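You operate a simulated robot arm through the tools that you are given. There is no shell and no other tool.

You are at the controls of a simulated robot arm. One attempt, no reset.

JOB
Unload the tile press, check the gloss and rack the tile: green at 80 %, else grey.
Fine: plate on the green rack, hood back, drawer shut.

It is judged by the outcome, as a careful person would: the job done as asked, and still so three seconds after it is handed in. It fails if anything else is knocked over, pushed out of place, dropped, spilled or broken.

ROBOT AND FRAMES
A 7-joint arm with a two-finger parallel gripper, fixed in place. Base frame: the origin is on the floor under the middle of its stand, x ahead of it, y to its left, z up; the work surface is at about z = 0.85. Units: m, rad, N and s.
It reaches about 1.372 m from its shoulder. Its first joint turns from -2.601 to 2.601 rad. Payload 3.43 kg.
The TCP is the grasp point between the finger pads, 0.03 m short of the fingertips. In the tool frame z runs along the fingers and y along their closing line. The gripper opens to 0.094 m. The fingers are 0.028 m wide and 0.01 m thick; the gripper's body (0.05 by 0.096 m) begins 0.055 m behind the TCP.
Orientation is that of the tool frame in the base frame, as [roll, pitch, yaw] about the fixed x, y, z axes, in that order (R = Rz(yaw) Ry(pitch) Rx(roll)). With the fingers straight down and closing along the base's y, the tool's x points along the base's -x, its y along +y and its z along -z.

CONTROLS
- The arm moves only by the tool play_rows. Its arguments are lists of equal length, an entry for each row: "rotation": the turn, a rotation vector about the base's x, y, z in units of 90 degrees (1.0 is 90 degrees), a list of three; "dp": the shift along the base's x, y, z in units of 300 mm (1.0 is 300 mm), a list of three; "claw": the closure in counts, from 0 (fully open) to 255 (shut). In form: {"rotation": [[wx, wy, wz], ...], "dp": [[x, y, z], ...], "claw": [claw, ...]}. A call has 1 to 20 rows; each row is the pose to reach, as a shift and turn from the pose commanded when the call began. A call with a number of a shift or a turn outside -1 to 1 is refused whole. A row lasts 0.2 s, in which the tool goes at most 0.05 m and 0.15 rad; a call with a longer step from one row to the next is refused whole, and so is a gripper value outside its range. A pose out of reach is approached as far as the arm can. The call stops where the force on the tool passes 60 N (or 10 N more than at its start, if that is more) or the arm is blocked; 0.2 s more then pass. The fingers move at their own pace (about 0.045 m/s each) and stop on an object; they squeeze with about 34 N. The grip force told is the motor's: it shows also when the fingers shut on nothing. Time passes only in rows, and 0.2 s behind the last, so rows that repeat a pose let the fingers close. The reply holds the time, the measured pose of the TCP, the force on the tool along the base axes, the opening and the grip force, in the units named above and with some noise, with the torque about the TCP (base axes, N m) and any sound that the robot's microphone picked up.
- Cameras (640 x 400 px; columns grow to the right, rows downward): "scene" is fixed at [0.0486, -0.649, 1.4459]; the picture's right is [-0.69, -0.73, 0.00], its down [-0.56, 0.53, -0.63] and it looks along [0.46, -0.44, -0.77] (base axes); focal length 214 px, centre (320, 200). "wrist" rides on the gripper at [0.076, 0.014, -0.103] in the tool frame; the picture's right is [-0.18, 0.98, 0.00], its down [-0.75, -0.14, -0.64] and it looks along [-0.63, -0.12, 0.77] (tool axes); focal length 243 px, centre (320, 200). There is no depth. A picture from a camera that has moved, and an enlarged one, comes with that camera's place and axes in the base frame and with its lens.
- camera(camera): a new picture of that camera. It takes no simulated time.
- close_up(camera, box): a new picture of the part [left, top, right, bottom] of that camera's present view, enlarged. It takes no simulated time.
- close_job(): hands the job in; it is judged then, once.

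Nothing tells you positions but the pictures and the camera data. Unless the task says otherwise, let go and move clear before handing in.

The tools are called after "Emit:" by a JSON object that holds its "method" and its "body". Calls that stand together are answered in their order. play_rows: Moves the arm, as the interface text tells. Its arguments: {"type":"object","properties":{"rotation":{"type":"array"},"dp":{"type":"array"},"claw":{"type":"array"}},"required":["rotation","dp","claw"]} The other tools are called the same way: camera (camera) takes a picture; close_up (camera, box) takes an enlarged picture of a part of a camera's view; close_job () hands the job in.

At the start:

```text
t: 0.0
tcp_pos: [0.6029, -0.7815, 1.2484]
tcp_rot: [3.141, 0.0, -3.142]
wrist_force: [0.1, -1.4, 0.5]
wrist_torque: [-0.01, -0.01, 0.0]
gripper_width: 0.094
grip_force: 0.1
```

scene: 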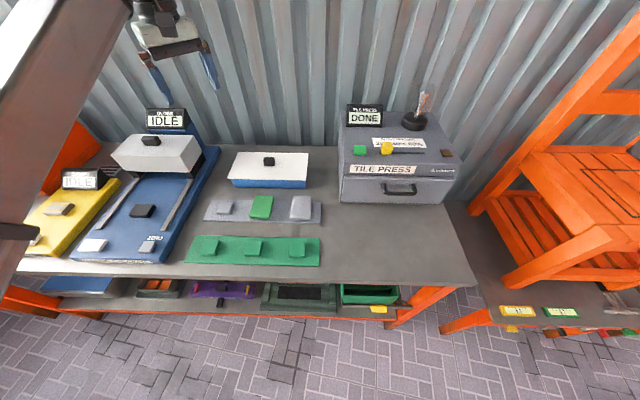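
wrist: 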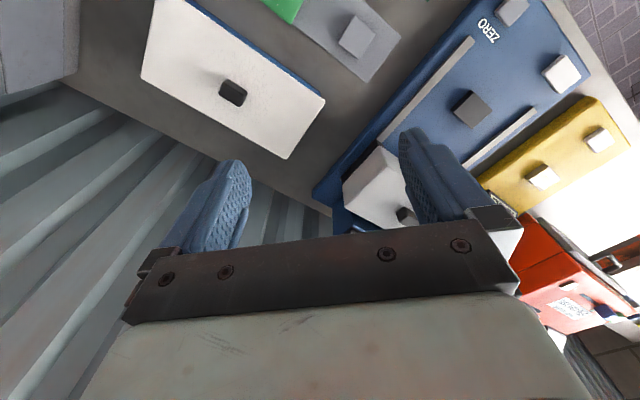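

I see a bench with a tile press (grey box with drawer, showing DONE), a white-lidded box, a grey rack, a green rack, and a blue gloss meter with a hood. I'll zoom in on the pictures before moving.

Emit:
{"method": "close_up", "body": {"camera": "scene", "box": [320, 70, 480, 220]}}

Emit:
{"method": "close_up", "body": {"camera": "scene", "box": [20, 90, 230, 270]}}

Emit:
{"method": "close_up", "body": {"camera": "scene", "box": [180, 140, 340, 280]}}

Emit:
{"method": "close_up", "body": {"camera": "scene", "box": [340, 80, 470, 160]}}

Emit:
{"method": "close_up", "body": {"camera": "scene", "box": [20, 260, 420, 400]}}

Emit:
{"method": "close_up", "body": {"camera": "scene", "box": [440, 250, 640, 375]}}

```text
2.67 times, centred on (400, 145) of scene
camera zoom: at [0.0486, -0.649, 1.4459], right [-0.69, -0.73, 0.0], down [-0.56, 0.53, -0.63], along [0.46, -0.44, -0.77], focal length 572 px, centre (107, 347)
```

zoom: 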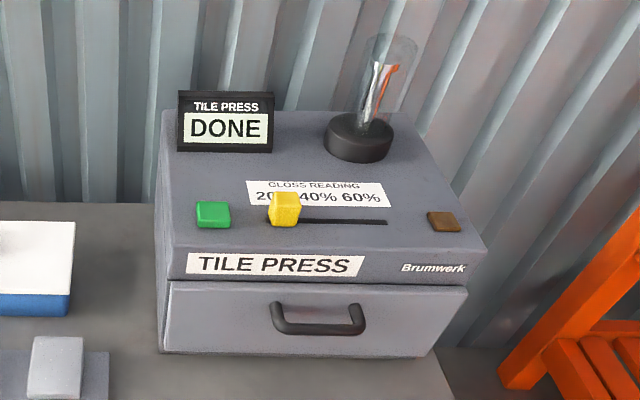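

```text
2.22 times, centred on (125, 180) of scene
camera zoom: at [0.0486, -0.649, 1.4459], right [-0.69, -0.73, 0.0], down [-0.56, 0.53, -0.63], along [0.46, -0.44, -0.77], focal length 477 px, centre (753, 244)
```

zoom: 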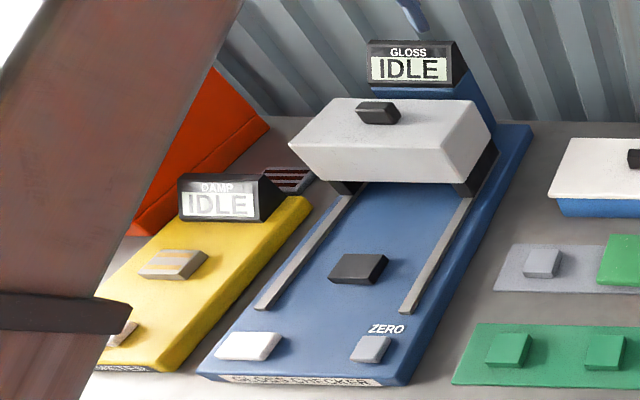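

```text
2.86 times, centred on (260, 210) of scene
camera zoom: at [0.0486, -0.649, 1.4459], right [-0.69, -0.73, 0.0], down [-0.56, 0.53, -0.63], along [0.46, -0.44, -0.77], focal length 613 px, centre (491, 171)
```

zoom: 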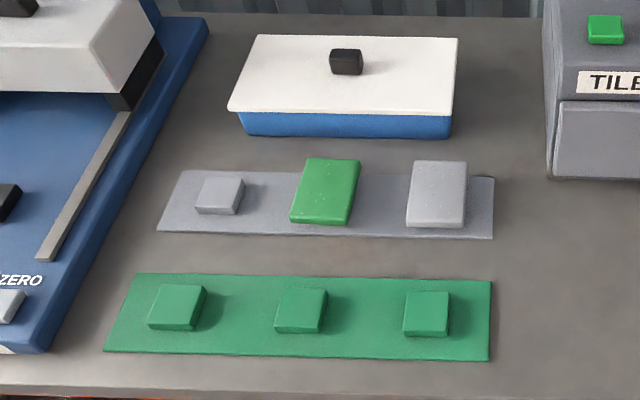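

```text
4.92 times, centred on (405, 120) of scene
camera zoom: at [0.0486, -0.649, 1.4459], right [-0.69, -0.73, 0.0], down [-0.56, 0.53, -0.63], along [0.46, -0.44, -0.77], focal length 1056 px, centre (-98, 594)
```

zoom: 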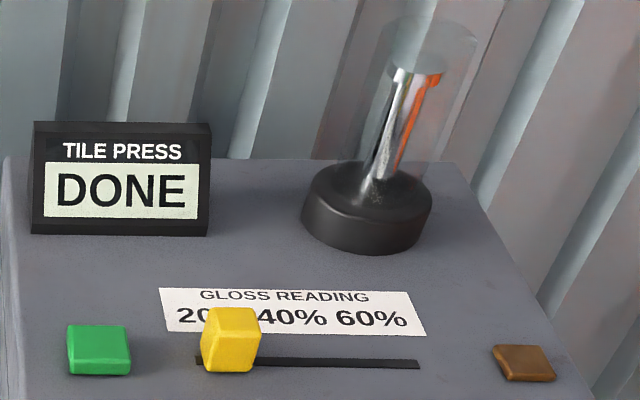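

```text
1.60 times, centred on (220, 330) of scene
camera zoom: at [0.0486, -0.649, 1.4459], right [-0.69, -0.73, 0.0], down [-0.56, 0.53, -0.63], along [0.46, -0.44, -0.77], focal length 343 px, centre (480, -8)
```

zoom: 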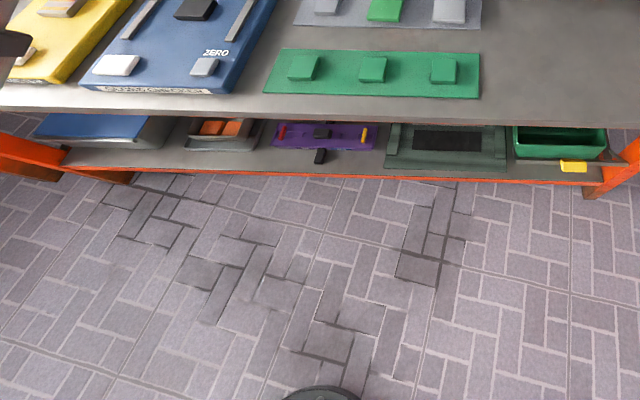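

```text
3.20 times, centred on (540, 312) of scene
camera zoom: at [0.0486, -0.649, 1.4459], right [-0.69, -0.73, 0.0], down [-0.56, 0.53, -0.63], along [0.46, -0.44, -0.77], focal length 686 px, centre (-384, -160)
```

zoom: 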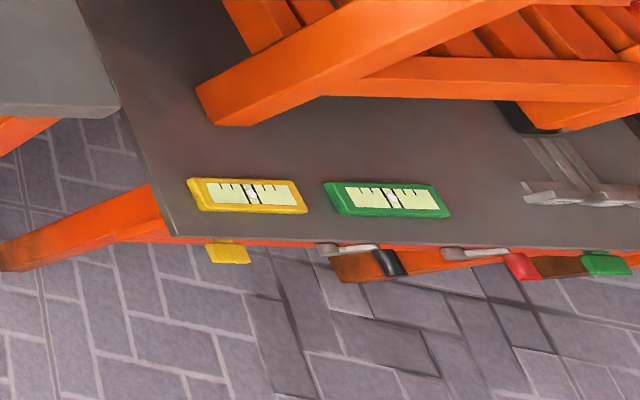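

The bench runs at 45° to the base frame, with the press at the right and the gloss checker at the left. I'll turn the wrist to line up with the bench and look again from above.

Emit:
{"method": "play_rows", "body": {"rotation": [[0, 0, -0.0833], [0, 0, -0.1667], [0, 0, -0.25], [0, 0, -0.3333], [0, 0, -0.4167], [0, 0, -0.5], [0, 0, -0.5]], "dp": [[0, 0, 0], [0, 0, 0], [0, 0, 0], [0, 0, 0], [0, 0, 0], [0, 0, 0], [0, 0, 0]], "claw": [0, 0, 0, 0, 0, 0, 0]}}

Emit:
{"method": "camera", "body": {"camera": "wrist"}}

Emit:
{"method": "camera", "body": {"camera": "scene"}}

```text
t: 0.8
tcp_pos: [0.6044, -0.7839, 1.2482]
tcp_rot: [-3.135, 0.012, 2.759]
wrist_force: [0.1, -0.1, -1.6]
wrist_torque: [0.04, -0.05, 0.06]
gripper_width: 0.0939
grip_force: 0.1
stopped in row 4: the force on the tool passed its limit at 76 N (the readings are from after the stop); the commanded pose is now the measured one
```

```text
taken
camera wrist: at [0.5391, -0.7421, 1.3503], right [0.54, 0.84, 0.0], down [0.64, -0.41, 0.65], along [0.55, -0.35, -0.76], focal length 243 px, centre (320, 200)
```

wrist: 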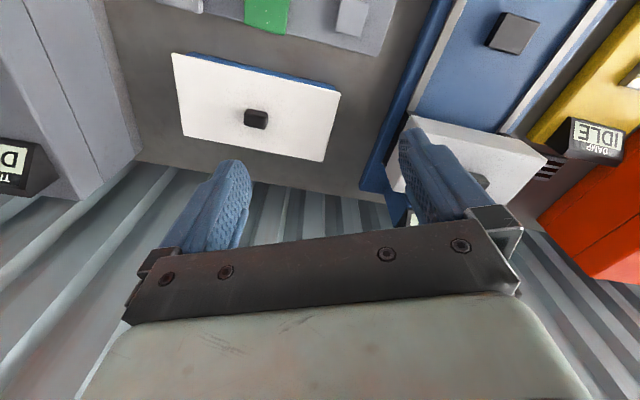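

```text
taken
```

scene: 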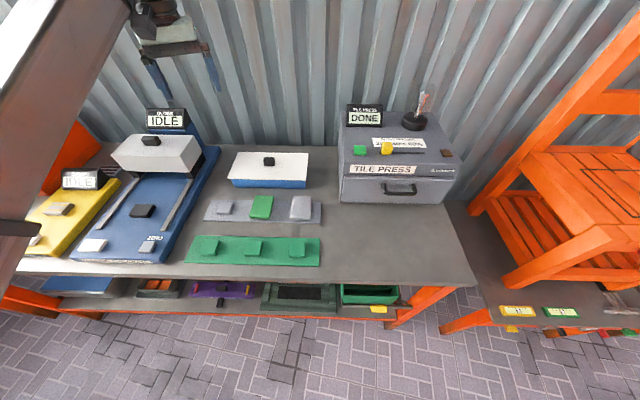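

The turn stopped partway on a force spike. Before trying again I'll look closely around the gripper.

Emit:
{"method": "close_up", "body": {"camera": "scene", "box": [0, 0, 260, 160]}}

Emit:
{"method": "play_rows", "body": {"rotation": [[0, 0, 0], [0, 0, 0]], "dp": [[0, 0, 0], [0, 0, 0]], "claw": [0, 0]}}

```text
2.46 times, centred on (130, 80) of scene
camera zoom: at [0.0486, -0.649, 1.4459], right [-0.69, -0.73, 0.0], down [-0.56, 0.53, -0.63], along [0.46, -0.44, -0.77], focal length 528 px, centre (788, 495)
```

zoom: 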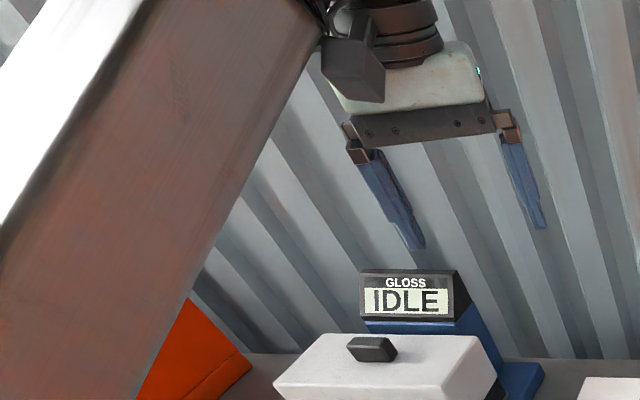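

```text
t: 1.4
tcp_pos: [0.6042, -0.7847, 1.2485]
tcp_rot: [-3.135, 0.011, 2.759]
wrist_force: [-0.7, -0.4, -1.4]
wrist_torque: [0.06, -0.1, 0.07]
gripper_width: 0.0939
grip_force: 0.0
```

The camera housing looks very close to the forearm here. I'll back the turn off slightly, move to the clear bench area in front of the press and try the turn there.

Emit:
{"method": "play_rows", "body": {"rotation": [[0, 0, 0.03], [0, 0, 0.05], [0, 0, 0.05], [0, 0, 0.05], [0, 0, 0.05], [0, 0, 0.05], [0, 0, 0.05], [0, 0, 0.05], [0, 0, 0.05], [0, 0, 0.05]], "dp": [[0, 0, 0], [-0.1, -0.03, 0], [-0.22, -0.07, -0.02], [-0.34, -0.11, -0.05], [-0.46, -0.15, -0.08], [-0.58, -0.19, -0.12], [-0.7, -0.23, -0.16], [-0.82, -0.27, -0.2], [-0.94, -0.31, -0.24], [-1.0, -0.33, -0.28]], "claw": [0, 0, 0, 0, 0, 0, 0, 0, 0, 0]}}

Emit:
{"method": "camera", "body": {"camera": "scene"}}

Emit:
{"method": "camera", "body": {"camera": "wrist"}}

```text
t: 3.6
tcp_pos: [0.3053, -0.8817, 1.1627]
tcp_rot: [-3.134, 0.012, 2.839]
wrist_force: [1.2, 0.5, 0.1]
wrist_torque: [-0.01, 0.0, 0.01]
gripper_width: 0.094
grip_force: 0.0
```

```text
taken
```

scene: 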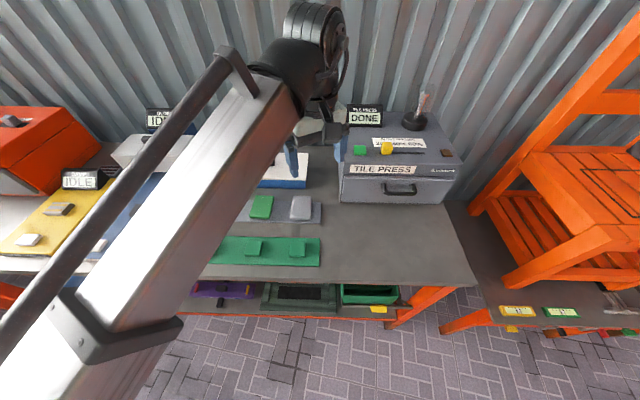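

```text
taken
camera wrist: at [0.2359, -0.846, 1.2649], right [0.47, 0.88, 0.0], down [0.67, -0.35, 0.65], along [0.57, -0.31, -0.76], focal length 243 px, centre (320, 200)
```

wrist: 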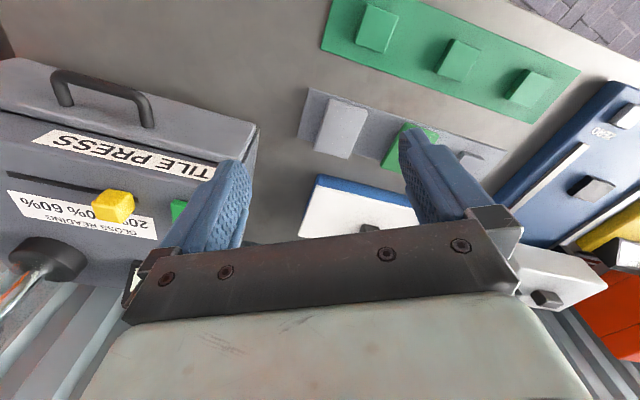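

From here I can see the press, both racks and the checker. I'll finish the turn so the tool lines up with the bench, taking it slowly.

Emit:
{"method": "play_rows", "body": {"rotation": [[0, 0, -0.05], [0, 0, -0.1], [0, 0, -0.15], [0, 0, -0.2], [0, 0, -0.25], [0, 0, -0.3075], [0, 0, -0.3075]], "dp": [[0, 0, -0.02], [0, 0, -0.05], [0, 0, -0.08], [0, 0, -0.11], [0, 0, -0.14], [0, 0, -0.15], [0, 0, -0.15]], "claw": [0, 0, 0, 0, 0, 0, 0]}}

Emit:
{"method": "camera", "body": {"camera": "wrist"}}

Emit:
{"method": "camera", "body": {"camera": "scene"}}

```text
t: 5.2
tcp_pos: [0.3039, -0.8847, 1.1184]
tcp_rot: [-3.133, 0.011, 2.354]
wrist_force: [0.1, -0.9, -0.5]
wrist_torque: [-0.01, 0.0, 0.0]
gripper_width: 0.094
grip_force: 0.1
```

```text
taken
camera wrist: at [0.2616, -0.8198, 1.2204], right [0.83, 0.56, 0.0], down [0.43, -0.63, 0.65], along [0.36, -0.54, -0.76], focal length 243 px, centre (320, 200)
```

wrist: 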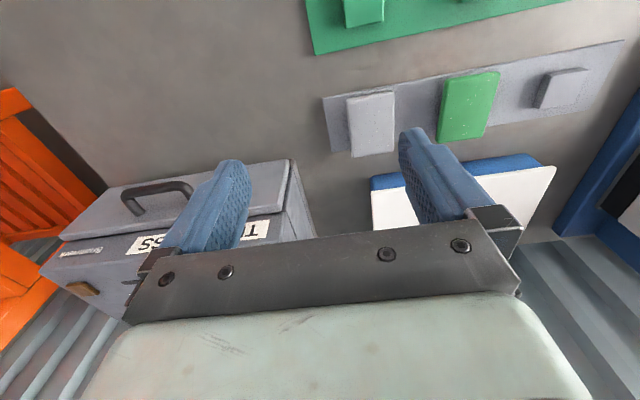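

```text
taken
```

scene: 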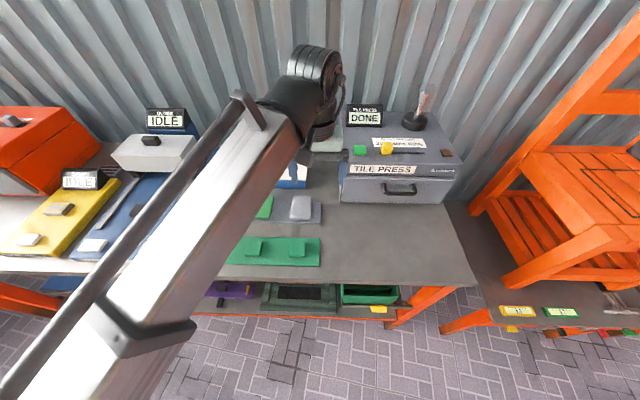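

The tool now lines up with the bench. I'll zoom in on the handle and the racks.

Emit:
{"method": "close_up", "body": {"camera": "wrist", "box": [40, 140, 240, 265]}}

Emit:
{"method": "close_up", "body": {"camera": "wrist", "box": [300, 40, 640, 250]}}

Emit:
{"method": "close_up", "body": {"camera": "scene", "box": [330, 130, 470, 218]}}

```text
3.20 times, centred on (140, 202) of wrist
camera zoom: at [0.2616, -0.8198, 1.2204], right [0.83, 0.56, 0.0], down [0.43, -0.63, 0.65], along [0.36, -0.54, -0.76], focal length 776 px, centre (896, 192)
```

zoom: 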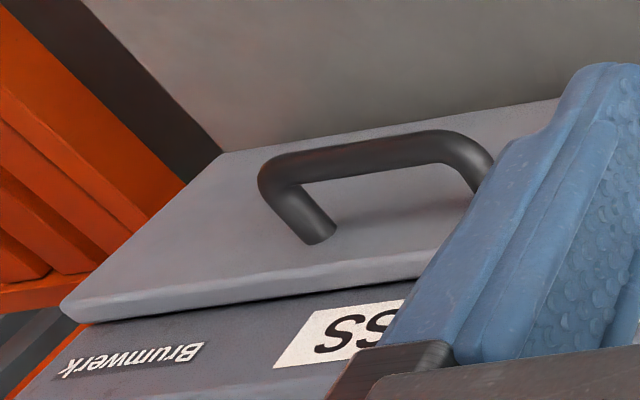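

```text
1.88 times, centred on (470, 145) of wrist
camera zoom: at [0.2616, -0.8198, 1.2204], right [0.83, 0.56, 0.0], down [0.43, -0.63, 0.65], along [0.36, -0.54, -0.76], focal length 457 px, centre (38, 304)
```

zoom: 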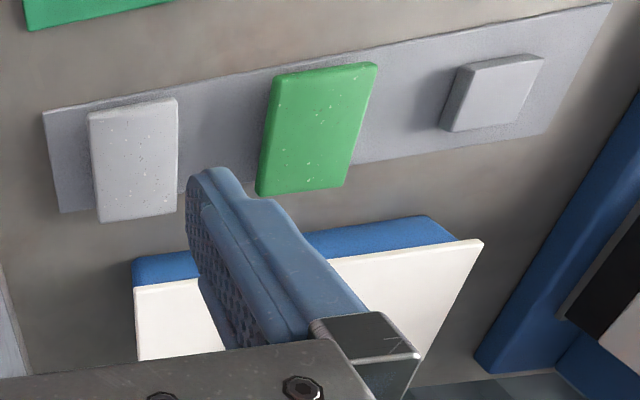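

```text
4.55 times, centred on (400, 174) of scene
camera zoom: at [0.0486, -0.649, 1.4459], right [-0.69, -0.73, 0.0], down [-0.56, 0.53, -0.63], along [0.46, -0.44, -0.77], focal length 975 px, centre (-44, 318)
```

zoom: 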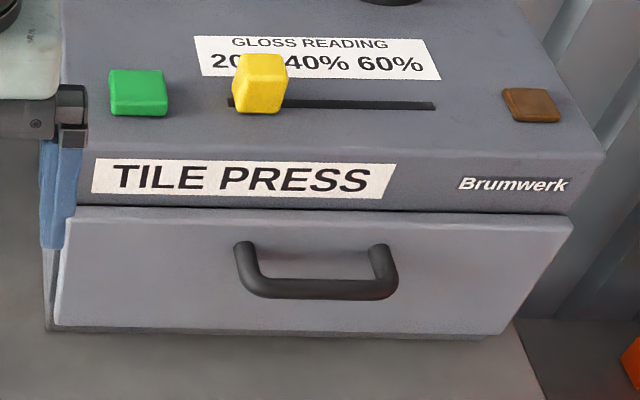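

I place the handle bar at about p≈0.66, q≈0.93, z≈0.955, where p is along the bench and q is toward its back. To grip it I'll turn the wrist so the fingers close vertically and point at the press, starting with the yaw.

Emit:
{"method": "play_rows", "body": {"rotation": [[0, 0, 0.08], [0, 0, 0.17], [0, 0, 0.26], [0, 0, 0.35], [0, 0, 0.44], [0, 0, 0.53], [0, 0, 0.62], [0, 0, 0.71], [0, 0, 0.8], [0, 0, 0.89], [0, 0, 0.96], [0, 0, 1.0], [0, 0, 1.0]], "dp": [[0, 0, 0], [-0.02, -0.01, 0], [-0.05, -0.03, 0], [-0.1, -0.06, 0], [-0.15, -0.09, 0], [-0.2, -0.12, 0], [-0.27, -0.16, 0], [-0.34, -0.2, 0], [-0.41, -0.24, 0], [-0.48, -0.28, 0], [-0.55, -0.33, 0], [-0.62, -0.38, 0], [-0.62, -0.38, 0]], "claw": [0, 0, 0, 0, 0, 0, 0, 0, 0, 0, 0, 0, 0]}}

Emit:
{"method": "camera", "body": {"camera": "scene"}}

Emit:
{"method": "camera", "body": {"camera": "wrist"}}

```text
t: 8.1
tcp_pos: [0.1192, -0.9956, 1.12]
tcp_rot: [-3.134, 0.01, -2.355]
wrist_force: [-0.2, -0.5, 0.2]
wrist_torque: [0.02, 0.0, 0.0]
gripper_width: 0.0937
grip_force: 0.1
```

```text
taken
```

scene: 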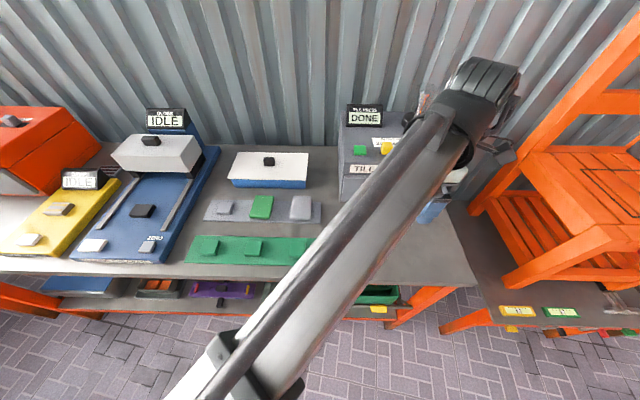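

```text
taken
camera wrist: at [0.0549, -1.041, 1.2213], right [-0.56, 0.83, 0.0], down [0.63, 0.43, 0.65], along [0.54, 0.36, -0.76], focal length 243 px, centre (320, 200)
```

wrist: 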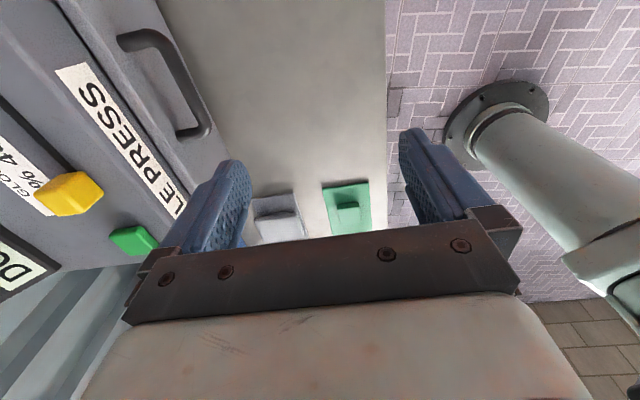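

The yaw went cleanly. Now I'll tilt the gripper so the fingers point at the drawer, slightly downward.

Emit:
{"method": "play_rows", "body": {"rotation": [[-0.05, -0.05, 0], [-0.11, -0.11, 0], [-0.17, -0.17, 0], [-0.23, -0.23, 0], [-0.29, -0.29, 0], [-0.35, -0.35, 0], [-0.41, -0.41, 0], [-0.47, -0.47, 0], [-0.53, -0.53, 0], [-0.589, -0.589, 0], [-0.589, -0.589, 0]], "dp": [[0, 0, 0], [-0.01, 0, 0], [-0.02, 0, 0], [-0.03, 0, 0], [-0.04, 0, 0], [-0.05, 0, 0], [-0.06, 0, 0], [-0.07, 0, 0], [-0.08, 0, 0], [-0.09, 0, 0], [-0.09, 0, 0]], "claw": [0, 0, 0, 0, 0, 0, 0, 0, 0, 0, 0]}}

Emit:
{"method": "camera", "body": {"camera": "scene"}}

Emit:
{"method": "camera", "body": {"camera": "wrist"}}

```text
t: 10.4
tcp_pos: [0.0898, -0.997, 1.119]
tcp_rot: [-1.826, 0.005, -2.346]
wrist_force: [-1.0, 0.1, 0.0]
wrist_torque: [0.03, -0.01, -0.01]
gripper_width: 0.094
grip_force: 0.0
```

```text
taken
```

scene: 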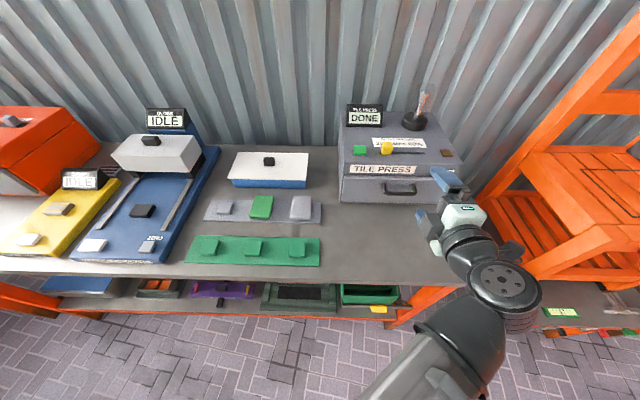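

```text
taken
camera wrist: at [-0.0343, -0.9805, 1.1309], right [-0.05, 0.31, -0.95], down [0.11, 0.95, 0.3], along [0.99, -0.09, -0.08], focal length 243 px, centre (320, 200)
```

wrist: 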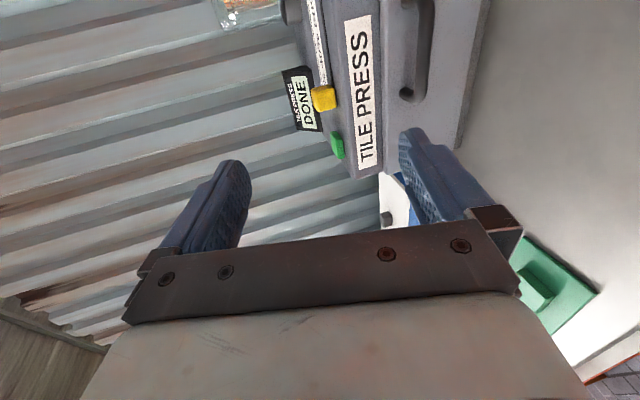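

Emit:
{"method": "close_up", "body": {"camera": "wrist", "box": [320, 0, 500, 112]}}

Emit:
{"method": "close_up", "body": {"camera": "scene", "box": [340, 140, 540, 265]}}

```text
3.56 times, centred on (410, 56) of wrist
camera zoom: at [-0.0343, -0.9805, 1.1309], right [-0.05, 0.31, -0.95], down [0.11, 0.95, 0.3], along [0.99, -0.09, -0.08], focal length 863 px, centre (0, 712)
```

zoom: 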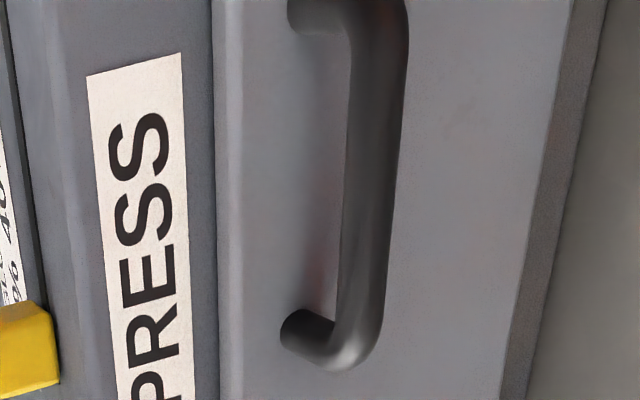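

```text
3.20 times, centred on (440, 202) of scene
camera zoom: at [0.0486, -0.649, 1.4459], right [-0.69, -0.73, 0.0], down [-0.56, 0.53, -0.63], along [0.46, -0.44, -0.77], focal length 686 px, centre (-64, 192)
```

zoom: 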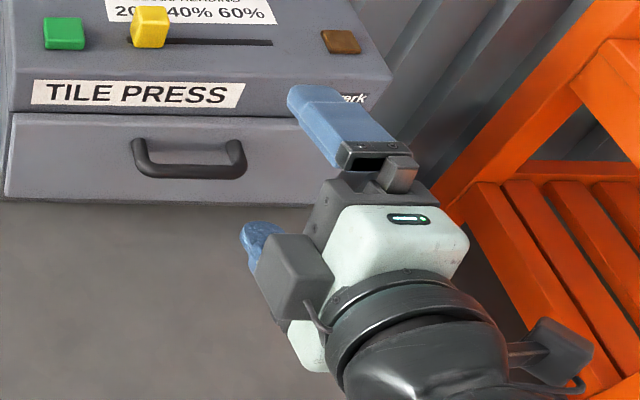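

From this side view the bar is at about q≈0.93, z≈0.958, with roughly 2.5 cm between its centre and the drawer face. I'll lower to handle height, partly close the fingers and check alignment before going in.

Emit:
{"method": "play_rows", "body": {"rotation": [[0, 0, 0], [0, 0, 0], [0, 0, 0], [0, 0, 0], [0, 0, 0], [0, 0, 0], [0, 0, 0]], "dp": [[0.007, -0.018, -0.09], [0.014, -0.035, -0.18], [0.021, -0.053, -0.27], [0.028, -0.071, -0.36], [0.035, -0.09, -0.45], [0.0423, -0.106, -0.53], [0.0423, -0.106, -0.53]], "claw": [40, 80, 120, 130, 130, 130, 130]}}

Emit:
{"method": "camera", "body": {"camera": "wrist"}}

Emit:
{"method": "close_up", "body": {"camera": "scene", "box": [330, 130, 530, 255]}}

```text
t: 12.1
tcp_pos: [0.1075, -1.0305, 0.9614]
tcp_rot: [-1.827, 0.003, -2.344]
wrist_force: [-0.2, -0.7, 0.1]
wrist_torque: [-0.03, 0.01, 0.03]
gripper_width: 0.046
grip_force: 0.1
```

```text
taken
camera wrist: at [-0.0208, -1.0139, 0.973], right [-0.05, 0.31, -0.95], down [0.11, 0.95, 0.3], along [0.99, -0.09, -0.08], focal length 243 px, centre (320, 200)
```

wrist: 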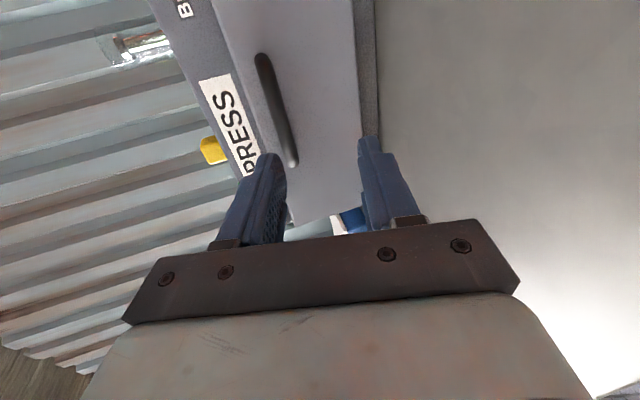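

```text
3.20 times, centred on (430, 192) of scene
camera zoom: at [0.0486, -0.649, 1.4459], right [-0.69, -0.73, 0.0], down [-0.56, 0.53, -0.63], along [0.46, -0.44, -0.77], focal length 686 px, centre (-32, 224)
```

zoom: 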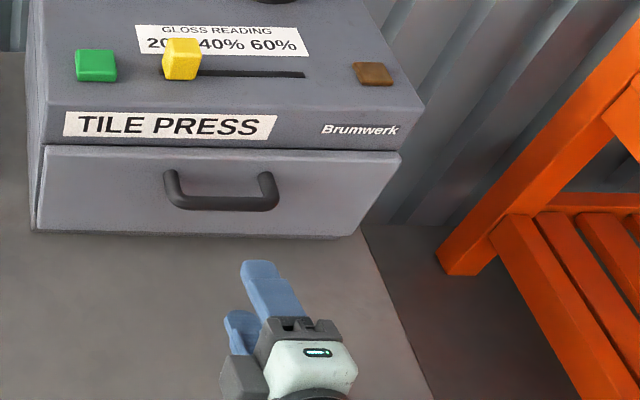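

The bar now reads closer to z≈0.965, so I'll raise slightly and move in until the fingers straddle it.

Emit:
{"method": "play_rows", "body": {"rotation": [[0, 0, 0], [0, 0, 0], [0, 0, 0], [0, 0, 0], [0, 0, 0], [0, 0, 0]], "dp": [[0.02, -0.02, 0.029], [0.08, -0.083, 0.029], [0.14, -0.146, 0.029], [0.2, -0.209, 0.029], [0.247, -0.258, 0.029], [0.247, -0.258, 0.029]], "claw": [130, 130, 130, 130, 130, 130]}}

Emit:
{"method": "camera", "body": {"camera": "wrist"}}

Emit:
{"method": "close_up", "body": {"camera": "scene", "box": [330, 130, 490, 230]}}

```text
t: 13.4
tcp_pos: [0.1783, -1.107, 0.9667]
tcp_rot: [-1.828, 0.004, -2.348]
wrist_force: [-1.1, 0.1, 0.4]
wrist_torque: [0.0, 0.01, -0.01]
gripper_width: 0.0464
grip_force: 0.0
```

```text
taken
camera wrist: at [0.0528, -1.091, 0.9791], right [-0.05, 0.31, -0.95], down [0.11, 0.95, 0.3], along [0.99, -0.09, -0.08], focal length 243 px, centre (320, 200)
```

wrist: 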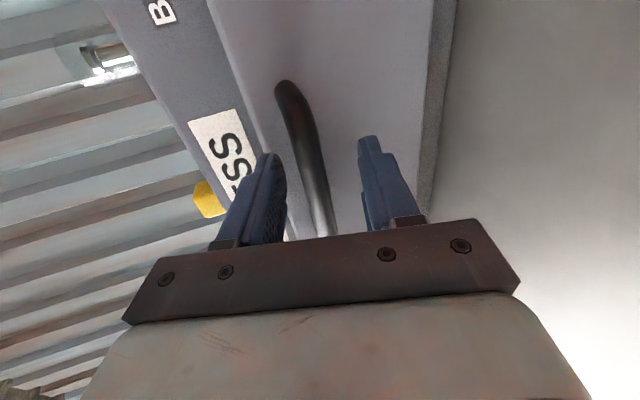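

```text
4.00 times, centred on (410, 180) of scene
camera zoom: at [0.0486, -0.649, 1.4459], right [-0.69, -0.73, 0.0], down [-0.56, 0.53, -0.63], along [0.46, -0.44, -0.77], focal length 858 px, centre (-40, 280)
```

zoom: 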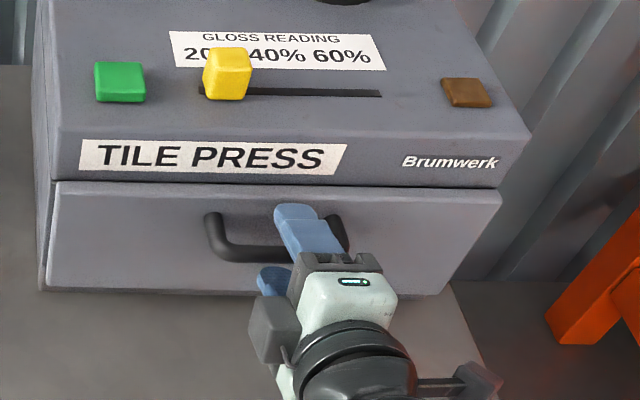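

The bar is between the two fingers and nothing is touching yet. I'll close on it.

Emit:
{"method": "play_rows", "body": {"rotation": [[0, 0, 0], [0, 0, 0], [0, 0, 0], [0, 0, 0], [0, 0, 0]], "dp": [[0, 0, 0], [0, 0, 0], [0, 0, 0], [0, 0, 0], [0, 0, 0]], "claw": [180, 220, 255, 255, 255]}}

Emit:
{"method": "close_up", "body": {"camera": "scene", "box": [330, 130, 490, 230]}}

```text
t: 14.7
tcp_pos: [0.179, -1.1074, 0.971]
tcp_rot: [-1.825, 0.005, -2.348]
wrist_force: [-1.7, -3.6, 28.7]
wrist_torque: [-0.46, 0.19, 0.45]
gripper_width: 0.0136
grip_force: 44.7
```

```text
4.00 times, centred on (410, 180) of scene
camera zoom: at [0.0486, -0.649, 1.4459], right [-0.69, -0.73, 0.0], down [-0.56, 0.53, -0.63], along [0.46, -0.44, -0.77], focal length 858 px, centre (-40, 280)
```

zoom: 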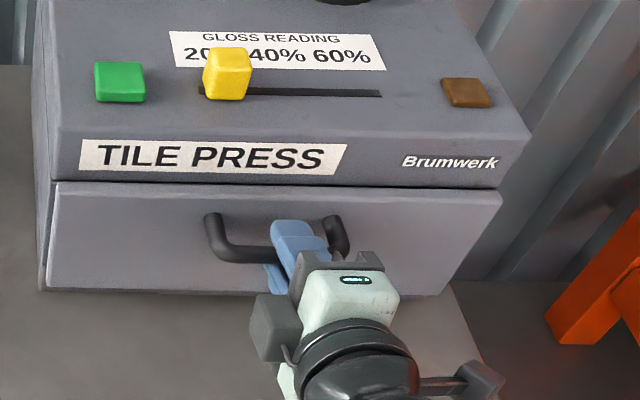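

I have the bar, at about 14 mm wide, with some upward strain from a slight height mismatch. I'll relieve that and pull the drawer out gradually.

Emit:
{"method": "play_rows", "body": {"rotation": [[0, 0, 0], [0, 0, 0], [0, 0, 0], [0, 0, 0], [0, 0, 0], [0, 0, 0], [0, 0, 0]], "dp": [[0, 0, 0.013], [-0.03, 0.03, 0.014], [-0.07, 0.07, 0.014], [-0.11, 0.11, 0.014], [-0.15, 0.15, 0.014], [-0.19, 0.19, 0.014], [-0.23, 0.23, 0.014]], "claw": [255, 255, 255, 255, 255, 255, 255]}}

Emit:
{"method": "camera", "body": {"camera": "scene"}}

```text
t: 16.2
tcp_pos: [0.1099, -1.0376, 0.9699]
tcp_rot: [-1.829, 0.003, -2.344]
wrist_force: [-3.2, -2.4, -16.2]
wrist_torque: [-0.57, 0.72, -1.03]
gripper_width: 0.0138
grip_force: 44.6
```

```text
taken
```

scene: 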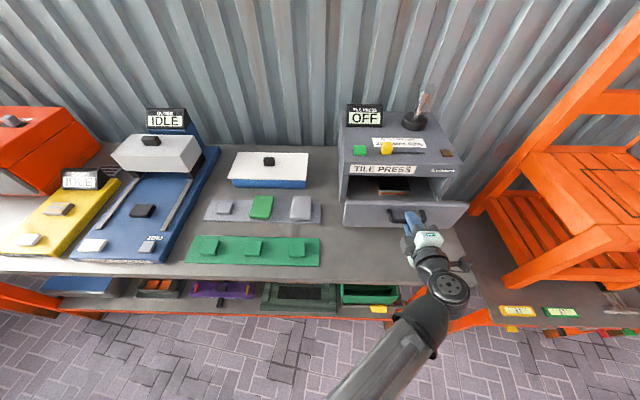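

The drawer is opening smoothly, about 10 cm out so far, and the press display now shows OFF. I'll keep pulling to expose the tile.

Emit:
{"method": "play_rows", "body": {"rotation": [[0, 0, 0], [0, 0, 0], [0, 0, 0], [0, 0, 0], [0, 0, 0], [0, 0, 0]], "dp": [[-0.03, 0.03, -0.006], [-0.07, 0.07, -0.006], [-0.11, 0.11, -0.006], [-0.15, 0.15, -0.006], [-0.19, 0.19, -0.006], [-0.21, 0.21, -0.006]], "claw": [255, 255, 255, 255, 255, 255]}}

Emit:
{"method": "camera", "body": {"camera": "scene"}}

Emit:
{"method": "close_up", "body": {"camera": "scene", "box": [320, 80, 500, 260]}}

```text
t: 17.6
tcp_pos: [0.0465, -0.9747, 0.9698]
tcp_rot: [-1.829, 0.004, -2.347]
wrist_force: [-7.1, -7.8, -22.4]
wrist_torque: [-0.31, 0.55, -0.34]
gripper_width: 0.0136
grip_force: 44.9
```

```text
taken
```

scene: 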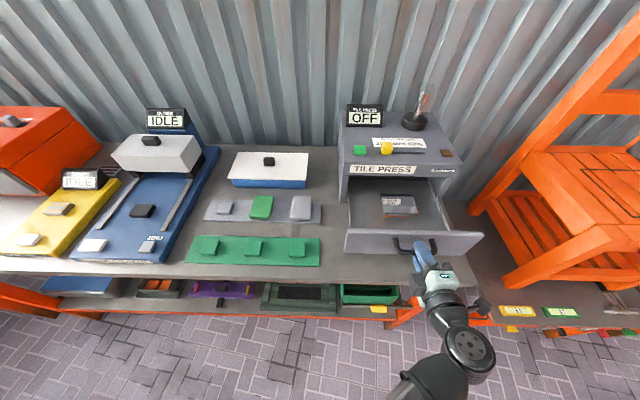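

```text
2.22 times, centred on (410, 170) of scene
camera zoom: at [0.0486, -0.649, 1.4459], right [-0.69, -0.73, 0.0], down [-0.56, 0.53, -0.63], along [0.46, -0.44, -0.77], focal length 477 px, centre (120, 267)
```

zoom: 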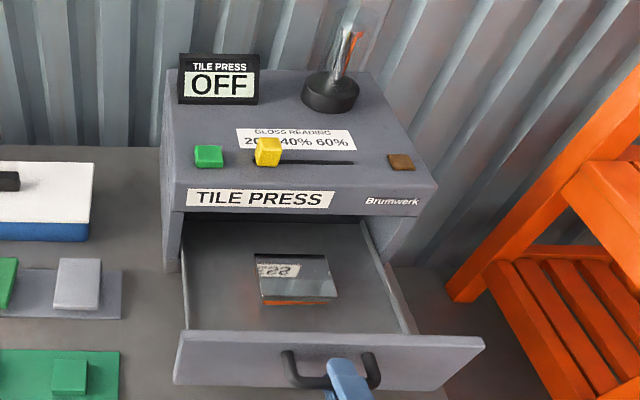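

The drawer is about 19 cm out, and a shiny tile lies in it close to the press's upper lip. I'll pull a bit further for gripper room, watching for the end stop.

Emit:
{"method": "play_rows", "body": {"rotation": [[0, 0, 0], [0, 0, 0], [0, 0, 0], [0, 0, 0], [0, 0, 0]], "dp": [[-0.02, 0.02, -0.008], [-0.045, 0.045, -0.008], [-0.07, 0.07, -0.008], [-0.095, 0.095, -0.008], [-0.095, 0.095, -0.008]], "claw": [255, 255, 255, 255, 255]}}

Emit:
{"method": "close_up", "body": {"camera": "scene", "box": [320, 80, 500, 260]}}

```text
t: 18.9
tcp_pos: [0.0172, -0.9457, 0.9711]
tcp_rot: [-1.827, 0.005, -2.346]
wrist_force: [-2.7, -3.8, -17.8]
wrist_torque: [-0.26, 0.44, -0.01]
gripper_width: 0.0133
grip_force: 45.1
```

```text
2.22 times, centred on (410, 170) of scene
camera zoom: at [0.0486, -0.649, 1.4459], right [-0.69, -0.73, 0.0], down [-0.56, 0.53, -0.63], along [0.46, -0.44, -0.77], focal length 477 px, centre (120, 267)
```

zoom: 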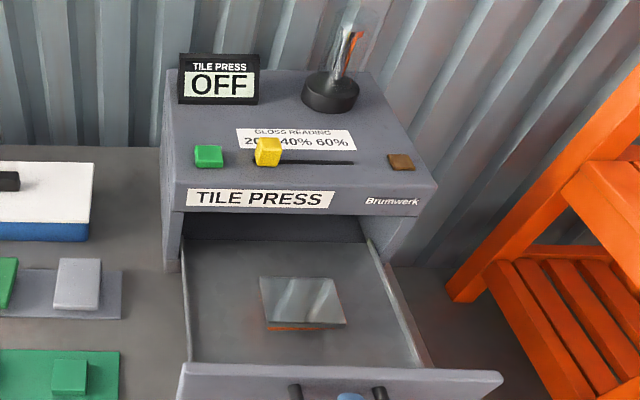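

The drawer is now about 23 cm out, so the tile is clear of the press body. I'll let go of the handle, back off, rise and turn the gripper downward again to look at the tile.

Emit:
{"method": "play_rows", "body": {"rotation": [[0, 0, 0], [0, 0, 0], [0, 0, 0], [0, 0, 0], [0, 0, 0], [0, 0, 0], [0, 0, 0], [0, 0, 0], [0, 0, 0], [0, 0, 0], [0, 0, 0]], "dp": [[0, 0, 0], [0, 0, 0], [0, 0, 0], [-0.05, 0.05, 0], [-0.1, 0.1, 0], [-0.16, 0.16, 0], [-0.16, 0.16, 0.1], [-0.16, 0.16, 0.22], [-0.16, 0.16, 0.35], [-0.16, 0.16, 0.48], [-0.16, 0.16, 0.6]], "claw": [180, 130, 110, 110, 110, 110, 110, 110, 60, 0, 0]}}

Emit:
{"method": "camera", "body": {"camera": "scene"}}

```text
t: 21.2
tcp_pos: [-0.0279, -0.8997, 1.1497]
tcp_rot: [-1.828, 0.003, -2.345]
wrist_force: [-0.5, -0.4, -0.2]
wrist_torque: [0.0, -0.01, 0.0]
gripper_width: 0.094
grip_force: 0.0
```

```text
taken
```

scene: 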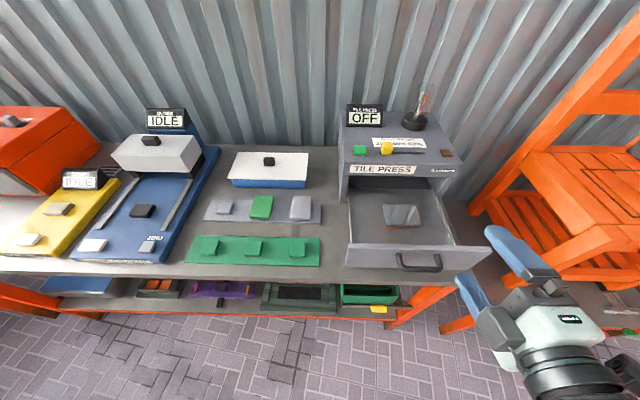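

Emit:
{"method": "play_rows", "body": {"rotation": [[0.06, 0.06, 0], [0.12, 0.12, 0], [0.18, 0.18, 0], [0.24, 0.24, 0], [0.3, 0.3, 0], [0.36, 0.36, 0], [0.42, 0.42, 0], [0.48, 0.48, 0], [0.54, 0.54, 0], [0.589, 0.589, 0], [0.589, 0.589, 0], [0.589, 0.589, 0]], "dp": [[0, 0, 0.02], [0.03, -0.03, 0.04], [0.1, -0.09, 0.05], [0.17, -0.15, 0.05], [0.24, -0.22, 0.05], [0.31, -0.29, 0.05], [0.38, -0.36, 0.05], [0.45, -0.43, 0.05], [0.52, -0.49, 0.05], [0.59, -0.55, 0.05], [0.66, -0.613, 0.05], [0.66, -0.613, 0.05]], "claw": [0, 0, 0, 0, 0, 0, 0, 0, 0, 0, 0, 0]}}

Emit:
{"method": "camera", "body": {"camera": "wrist"}}

Emit:
{"method": "camera", "body": {"camera": "scene"}}

```text
t: 23.9
tcp_pos: [0.1693, -1.0813, 1.1632]
tcp_rot: [-3.136, 0.012, -2.358]
wrist_force: [-0.1, 0.6, -0.8]
wrist_torque: [0.02, 0.0, 0.0]
gripper_width: 0.094
grip_force: 0.1
```

```text
taken
camera wrist: at [0.104, -1.1266, 1.2648], right [-0.56, 0.83, 0.0], down [0.63, 0.43, 0.65], along [0.54, 0.36, -0.76], focal length 243 px, centre (320, 200)
```

wrist: 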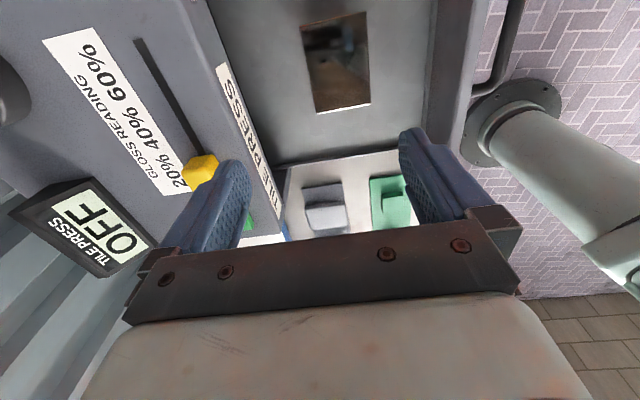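

```text
taken
```

scene: 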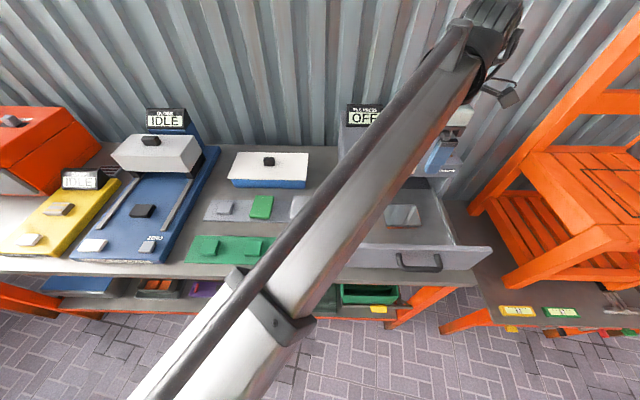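

Emit:
{"method": "close_up", "body": {"camera": "wrist", "box": [240, 0, 440, 125]}}

Emit:
{"method": "close_up", "body": {"camera": "wrist", "box": [0, 0, 280, 175]}}

Emit:
{"method": "close_up", "body": {"camera": "scene", "box": [330, 170, 500, 276]}}

```text
3.20 times, centred on (340, 62) of wrist
camera zoom: at [0.104, -1.1266, 1.2648], right [-0.56, 0.83, 0.0], down [0.63, 0.43, 0.65], along [0.54, 0.36, -0.76], focal length 776 px, centre (256, 640)
```

zoom: 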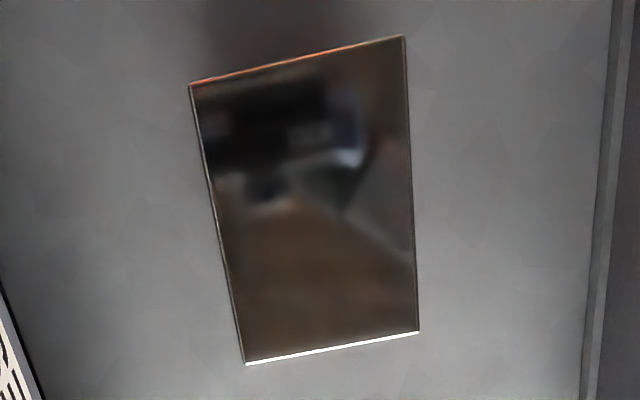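

```text
2.29 times, centred on (140, 88) of wrist
camera zoom: at [0.104, -1.1266, 1.2648], right [-0.56, 0.83, 0.0], down [0.63, 0.43, 0.65], along [0.54, 0.36, -0.76], focal length 555 px, centre (731, 457)
```

zoom: 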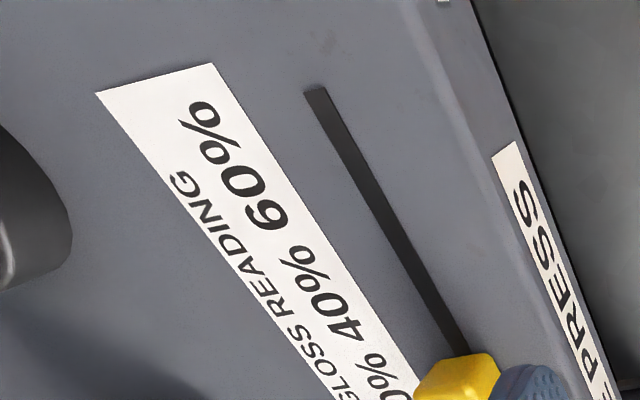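

```text
3.76 times, centred on (415, 223) of scene
camera zoom: at [0.0486, -0.649, 1.4459], right [-0.69, -0.73, 0.0], down [-0.56, 0.53, -0.63], along [0.46, -0.44, -0.77], focal length 807 px, centre (-38, 113)
```

zoom: 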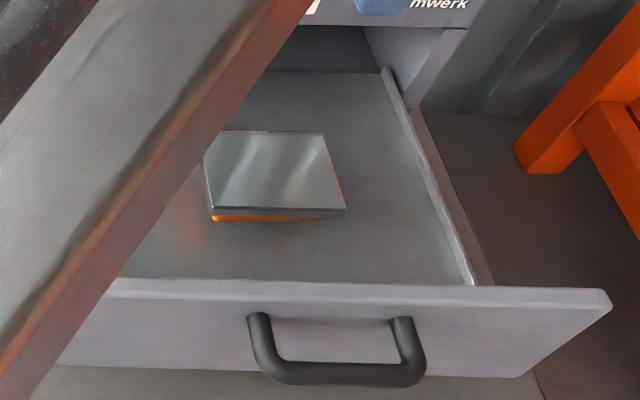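

The shiny tile measures about 98 mm along the bench by 72 mm deep. Its top is near z≈0.94, centred at p≈0.651, q≈0.864. I'll line up above it and descend partway to verify.

Emit:
{"method": "play_rows", "body": {"rotation": [[-0.001, 0.003, 0], [-0.003, 0.008, 0], [-0.003, 0.008, 0], [-0.003, 0.008, 0], [-0.003, 0.008, 0], [-0.003, 0.008, 0]], "dp": [[-0.03, 0.016, 0], [-0.061, 0.033, -0.05], [-0.061, 0.033, -0.15], [-0.061, 0.033, -0.25], [-0.061, 0.033, -0.35], [-0.061, 0.033, -0.35]], "claw": [0, 0, 0, 0, 0, 0]}}

Emit:
{"method": "camera", "body": {"camera": "wrist"}}

Emit:
{"method": "camera", "body": {"camera": "scene"}}

```text
t: 25.2
tcp_pos: [0.1488, -1.0726, 1.0578]
tcp_rot: [3.14, -0.002, -2.359]
wrist_force: [0.6, 0.7, 0.1]
wrist_torque: [-0.02, -0.01, -0.01]
gripper_width: 0.0939
grip_force: 0.1
```

```text
taken
camera wrist: at [0.0844, -1.1164, 1.1616], right [-0.56, 0.83, 0.0], down [0.63, 0.43, 0.64], along [0.53, 0.36, -0.77], focal length 243 px, centre (320, 200)
```

wrist: 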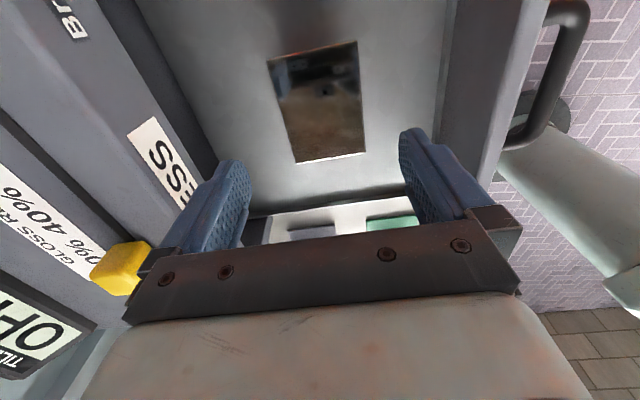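

```text
taken
```

scene: 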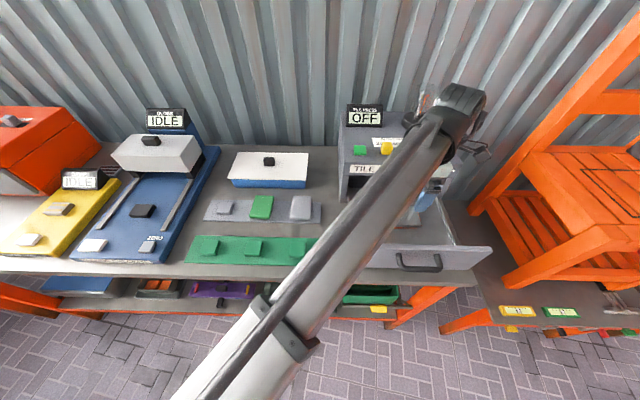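

The gripper is centred over the tile within a couple of millimetres. I'll come down until the fingertips are just above the tile's top level.

Emit:
{"method": "play_rows", "body": {"rotation": [[0, 0, 0], [0, 0, 0], [0, 0, 0], [0, 0, 0], [0, 0, 0]], "dp": [[-0.003, 0.003, -0.07], [-0.005, 0.005, -0.14], [-0.005, 0.005, -0.21], [-0.005, 0.005, -0.27], [-0.005, 0.005, -0.27]], "claw": [0, 0, 0, 0, 0]}}

Emit:
{"method": "camera", "body": {"camera": "wrist"}}

Emit:
{"method": "close_up", "body": {"camera": "scene", "box": [340, 130, 520, 280]}}

```text
t: 26.4
tcp_pos: [0.1481, -1.0698, 0.977]
tcp_rot: [-3.141, 0.0, -2.359]
wrist_force: [0.0, -0.2, 0.0]
wrist_torque: [-0.01, 0.0, -0.02]
gripper_width: 0.0939
grip_force: 0.1
```

```text
taken
camera wrist: at [0.0847, -1.1138, 1.0799], right [-0.56, 0.83, 0.0], down [0.63, 0.43, 0.64], along [0.53, 0.36, -0.77], focal length 243 px, centre (320, 200)
```

wrist: 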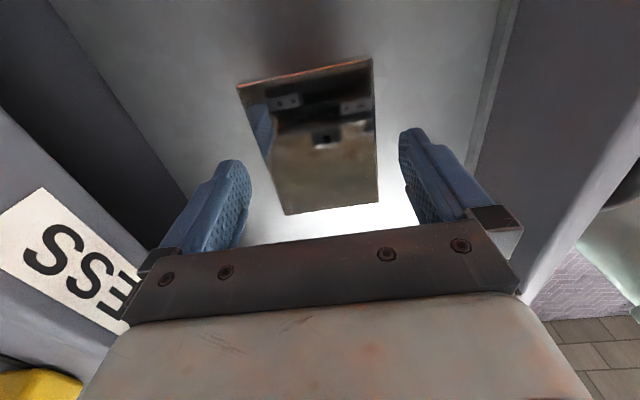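

```text
2.67 times, centred on (430, 205) of scene
camera zoom: at [0.0486, -0.649, 1.4459], right [-0.69, -0.73, 0.0], down [-0.56, 0.53, -0.63], along [0.46, -0.44, -0.77], focal length 572 px, centre (27, 187)
```

zoom: 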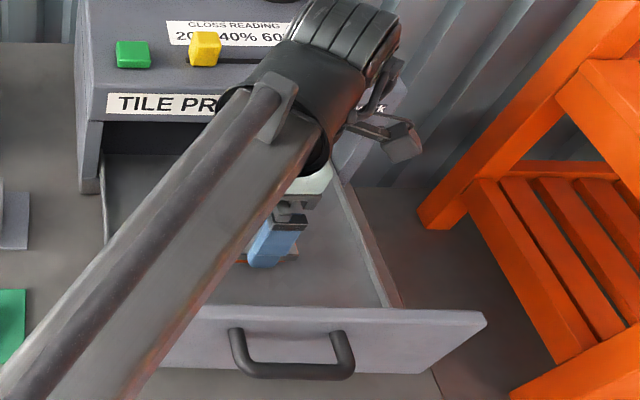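

The tile is centred between the open fingers. I'll ease down about 1.5 cm so the tips pass the tile's edges, then close.

Emit:
{"method": "play_rows", "body": {"rotation": [[0, 0, 0], [0, 0, 0], [0, 0, 0], [0, 0, 0]], "dp": [[0, 0, -0.017], [0, 0, -0.034], [0, 0, -0.05], [0, 0, -0.05]], "claw": [0, 0, 0, 0]}}

Emit:
{"method": "close_up", "body": {"camera": "wrist", "box": [180, 20, 500, 240]}}

Emit:
{"method": "close_up", "body": {"camera": "scene", "box": [390, 170, 460, 214]}}

```text
t: 27.4
tcp_pos: [0.1489, -1.0695, 0.9627]
tcp_rot: [3.141, -0.002, -2.357]
wrist_force: [-0.8, -0.2, -0.1]
wrist_torque: [0.0, 0.03, 0.0]
gripper_width: 0.0941
grip_force: 0.0
```

```text
1.82 times, centred on (340, 130) of wrist
camera zoom: at [0.0849, -1.1133, 1.0654], right [-0.56, 0.83, 0.0], down [0.63, 0.43, 0.64], along [0.53, 0.36, -0.77], focal length 441 px, centre (284, 327)
```

zoom: 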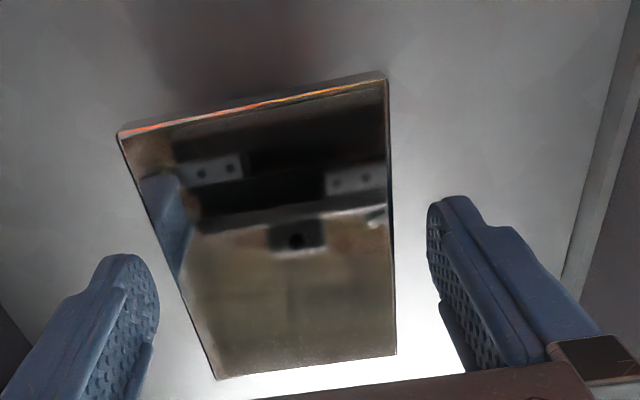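

```text
9.09 times, centred on (425, 192) of scene
camera zoom: at [0.0486, -0.649, 1.4459], right [-0.69, -0.73, 0.0], down [-0.56, 0.53, -0.63], along [0.46, -0.44, -0.77], focal length 1950 px, centre (-634, 273)
```

zoom: 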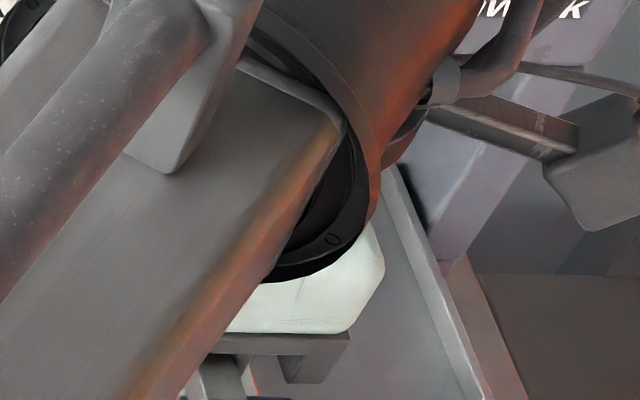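

Emit:
{"method": "play_rows", "body": {"rotation": [[0, 0, 0], [0, 0, 0], [0, 0, 0], [0, 0, 0], [0, 0, 0]], "dp": [[0, 0, 0], [0, 0, 0], [0, 0, 0], [0, 0, 0], [0, 0, 0]], "claw": [30, 50, 60, 60, 60]}}

Emit:
{"method": "close_up", "body": {"camera": "wrist", "box": [180, 20, 500, 240]}}

```text
t: 28.6
tcp_pos: [0.1491, -1.0694, 0.963]
tcp_rot: [-3.141, -0.001, -2.358]
wrist_force: [0.0, 0.2, 0.8]
wrist_torque: [0.02, -0.03, 0.0]
gripper_width: 0.0744
grip_force: 33.7
```

```text
1.82 times, centred on (340, 130) of wrist
camera zoom: at [0.0848, -1.1133, 1.0656], right [-0.56, 0.83, 0.0], down [0.63, 0.43, 0.64], along [0.53, 0.36, -0.77], focal length 441 px, centre (284, 327)
```

zoom: 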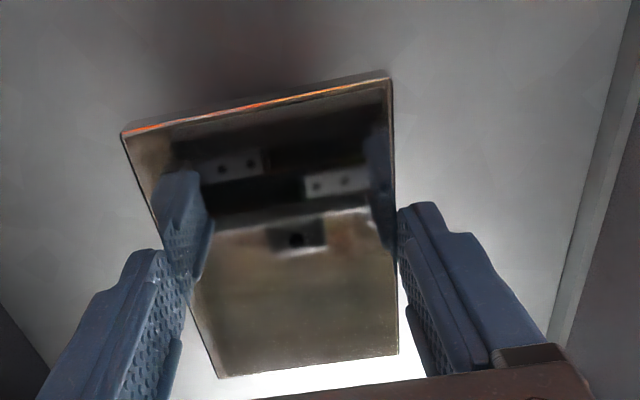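

The fingers stopped on the tile at 74 mm. The tips may only just overlap its edge, so I'll open slightly, go a few millimetres lower and grip again.

Emit:
{"method": "play_rows", "body": {"rotation": [[0, 0, 0], [0, 0, 0], [0, 0, 0], [0, 0, 0], [0, 0, 0]], "dp": [[0, 0, 0], [0, 0, 0], [0, 0, -0.01], [0, 0, -0.02], [0, 0, -0.02]], "claw": [30, 30, 30, 30, 30]}}

```text
t: 29.9
tcp_pos: [0.1487, -1.0705, 0.9578]
tcp_rot: [-3.141, -0.001, -2.356]
wrist_force: [0.6, 0.5, 0.6]
wrist_torque: [-0.04, 0.03, -0.02]
gripper_width: 0.083
grip_force: 0.0
```

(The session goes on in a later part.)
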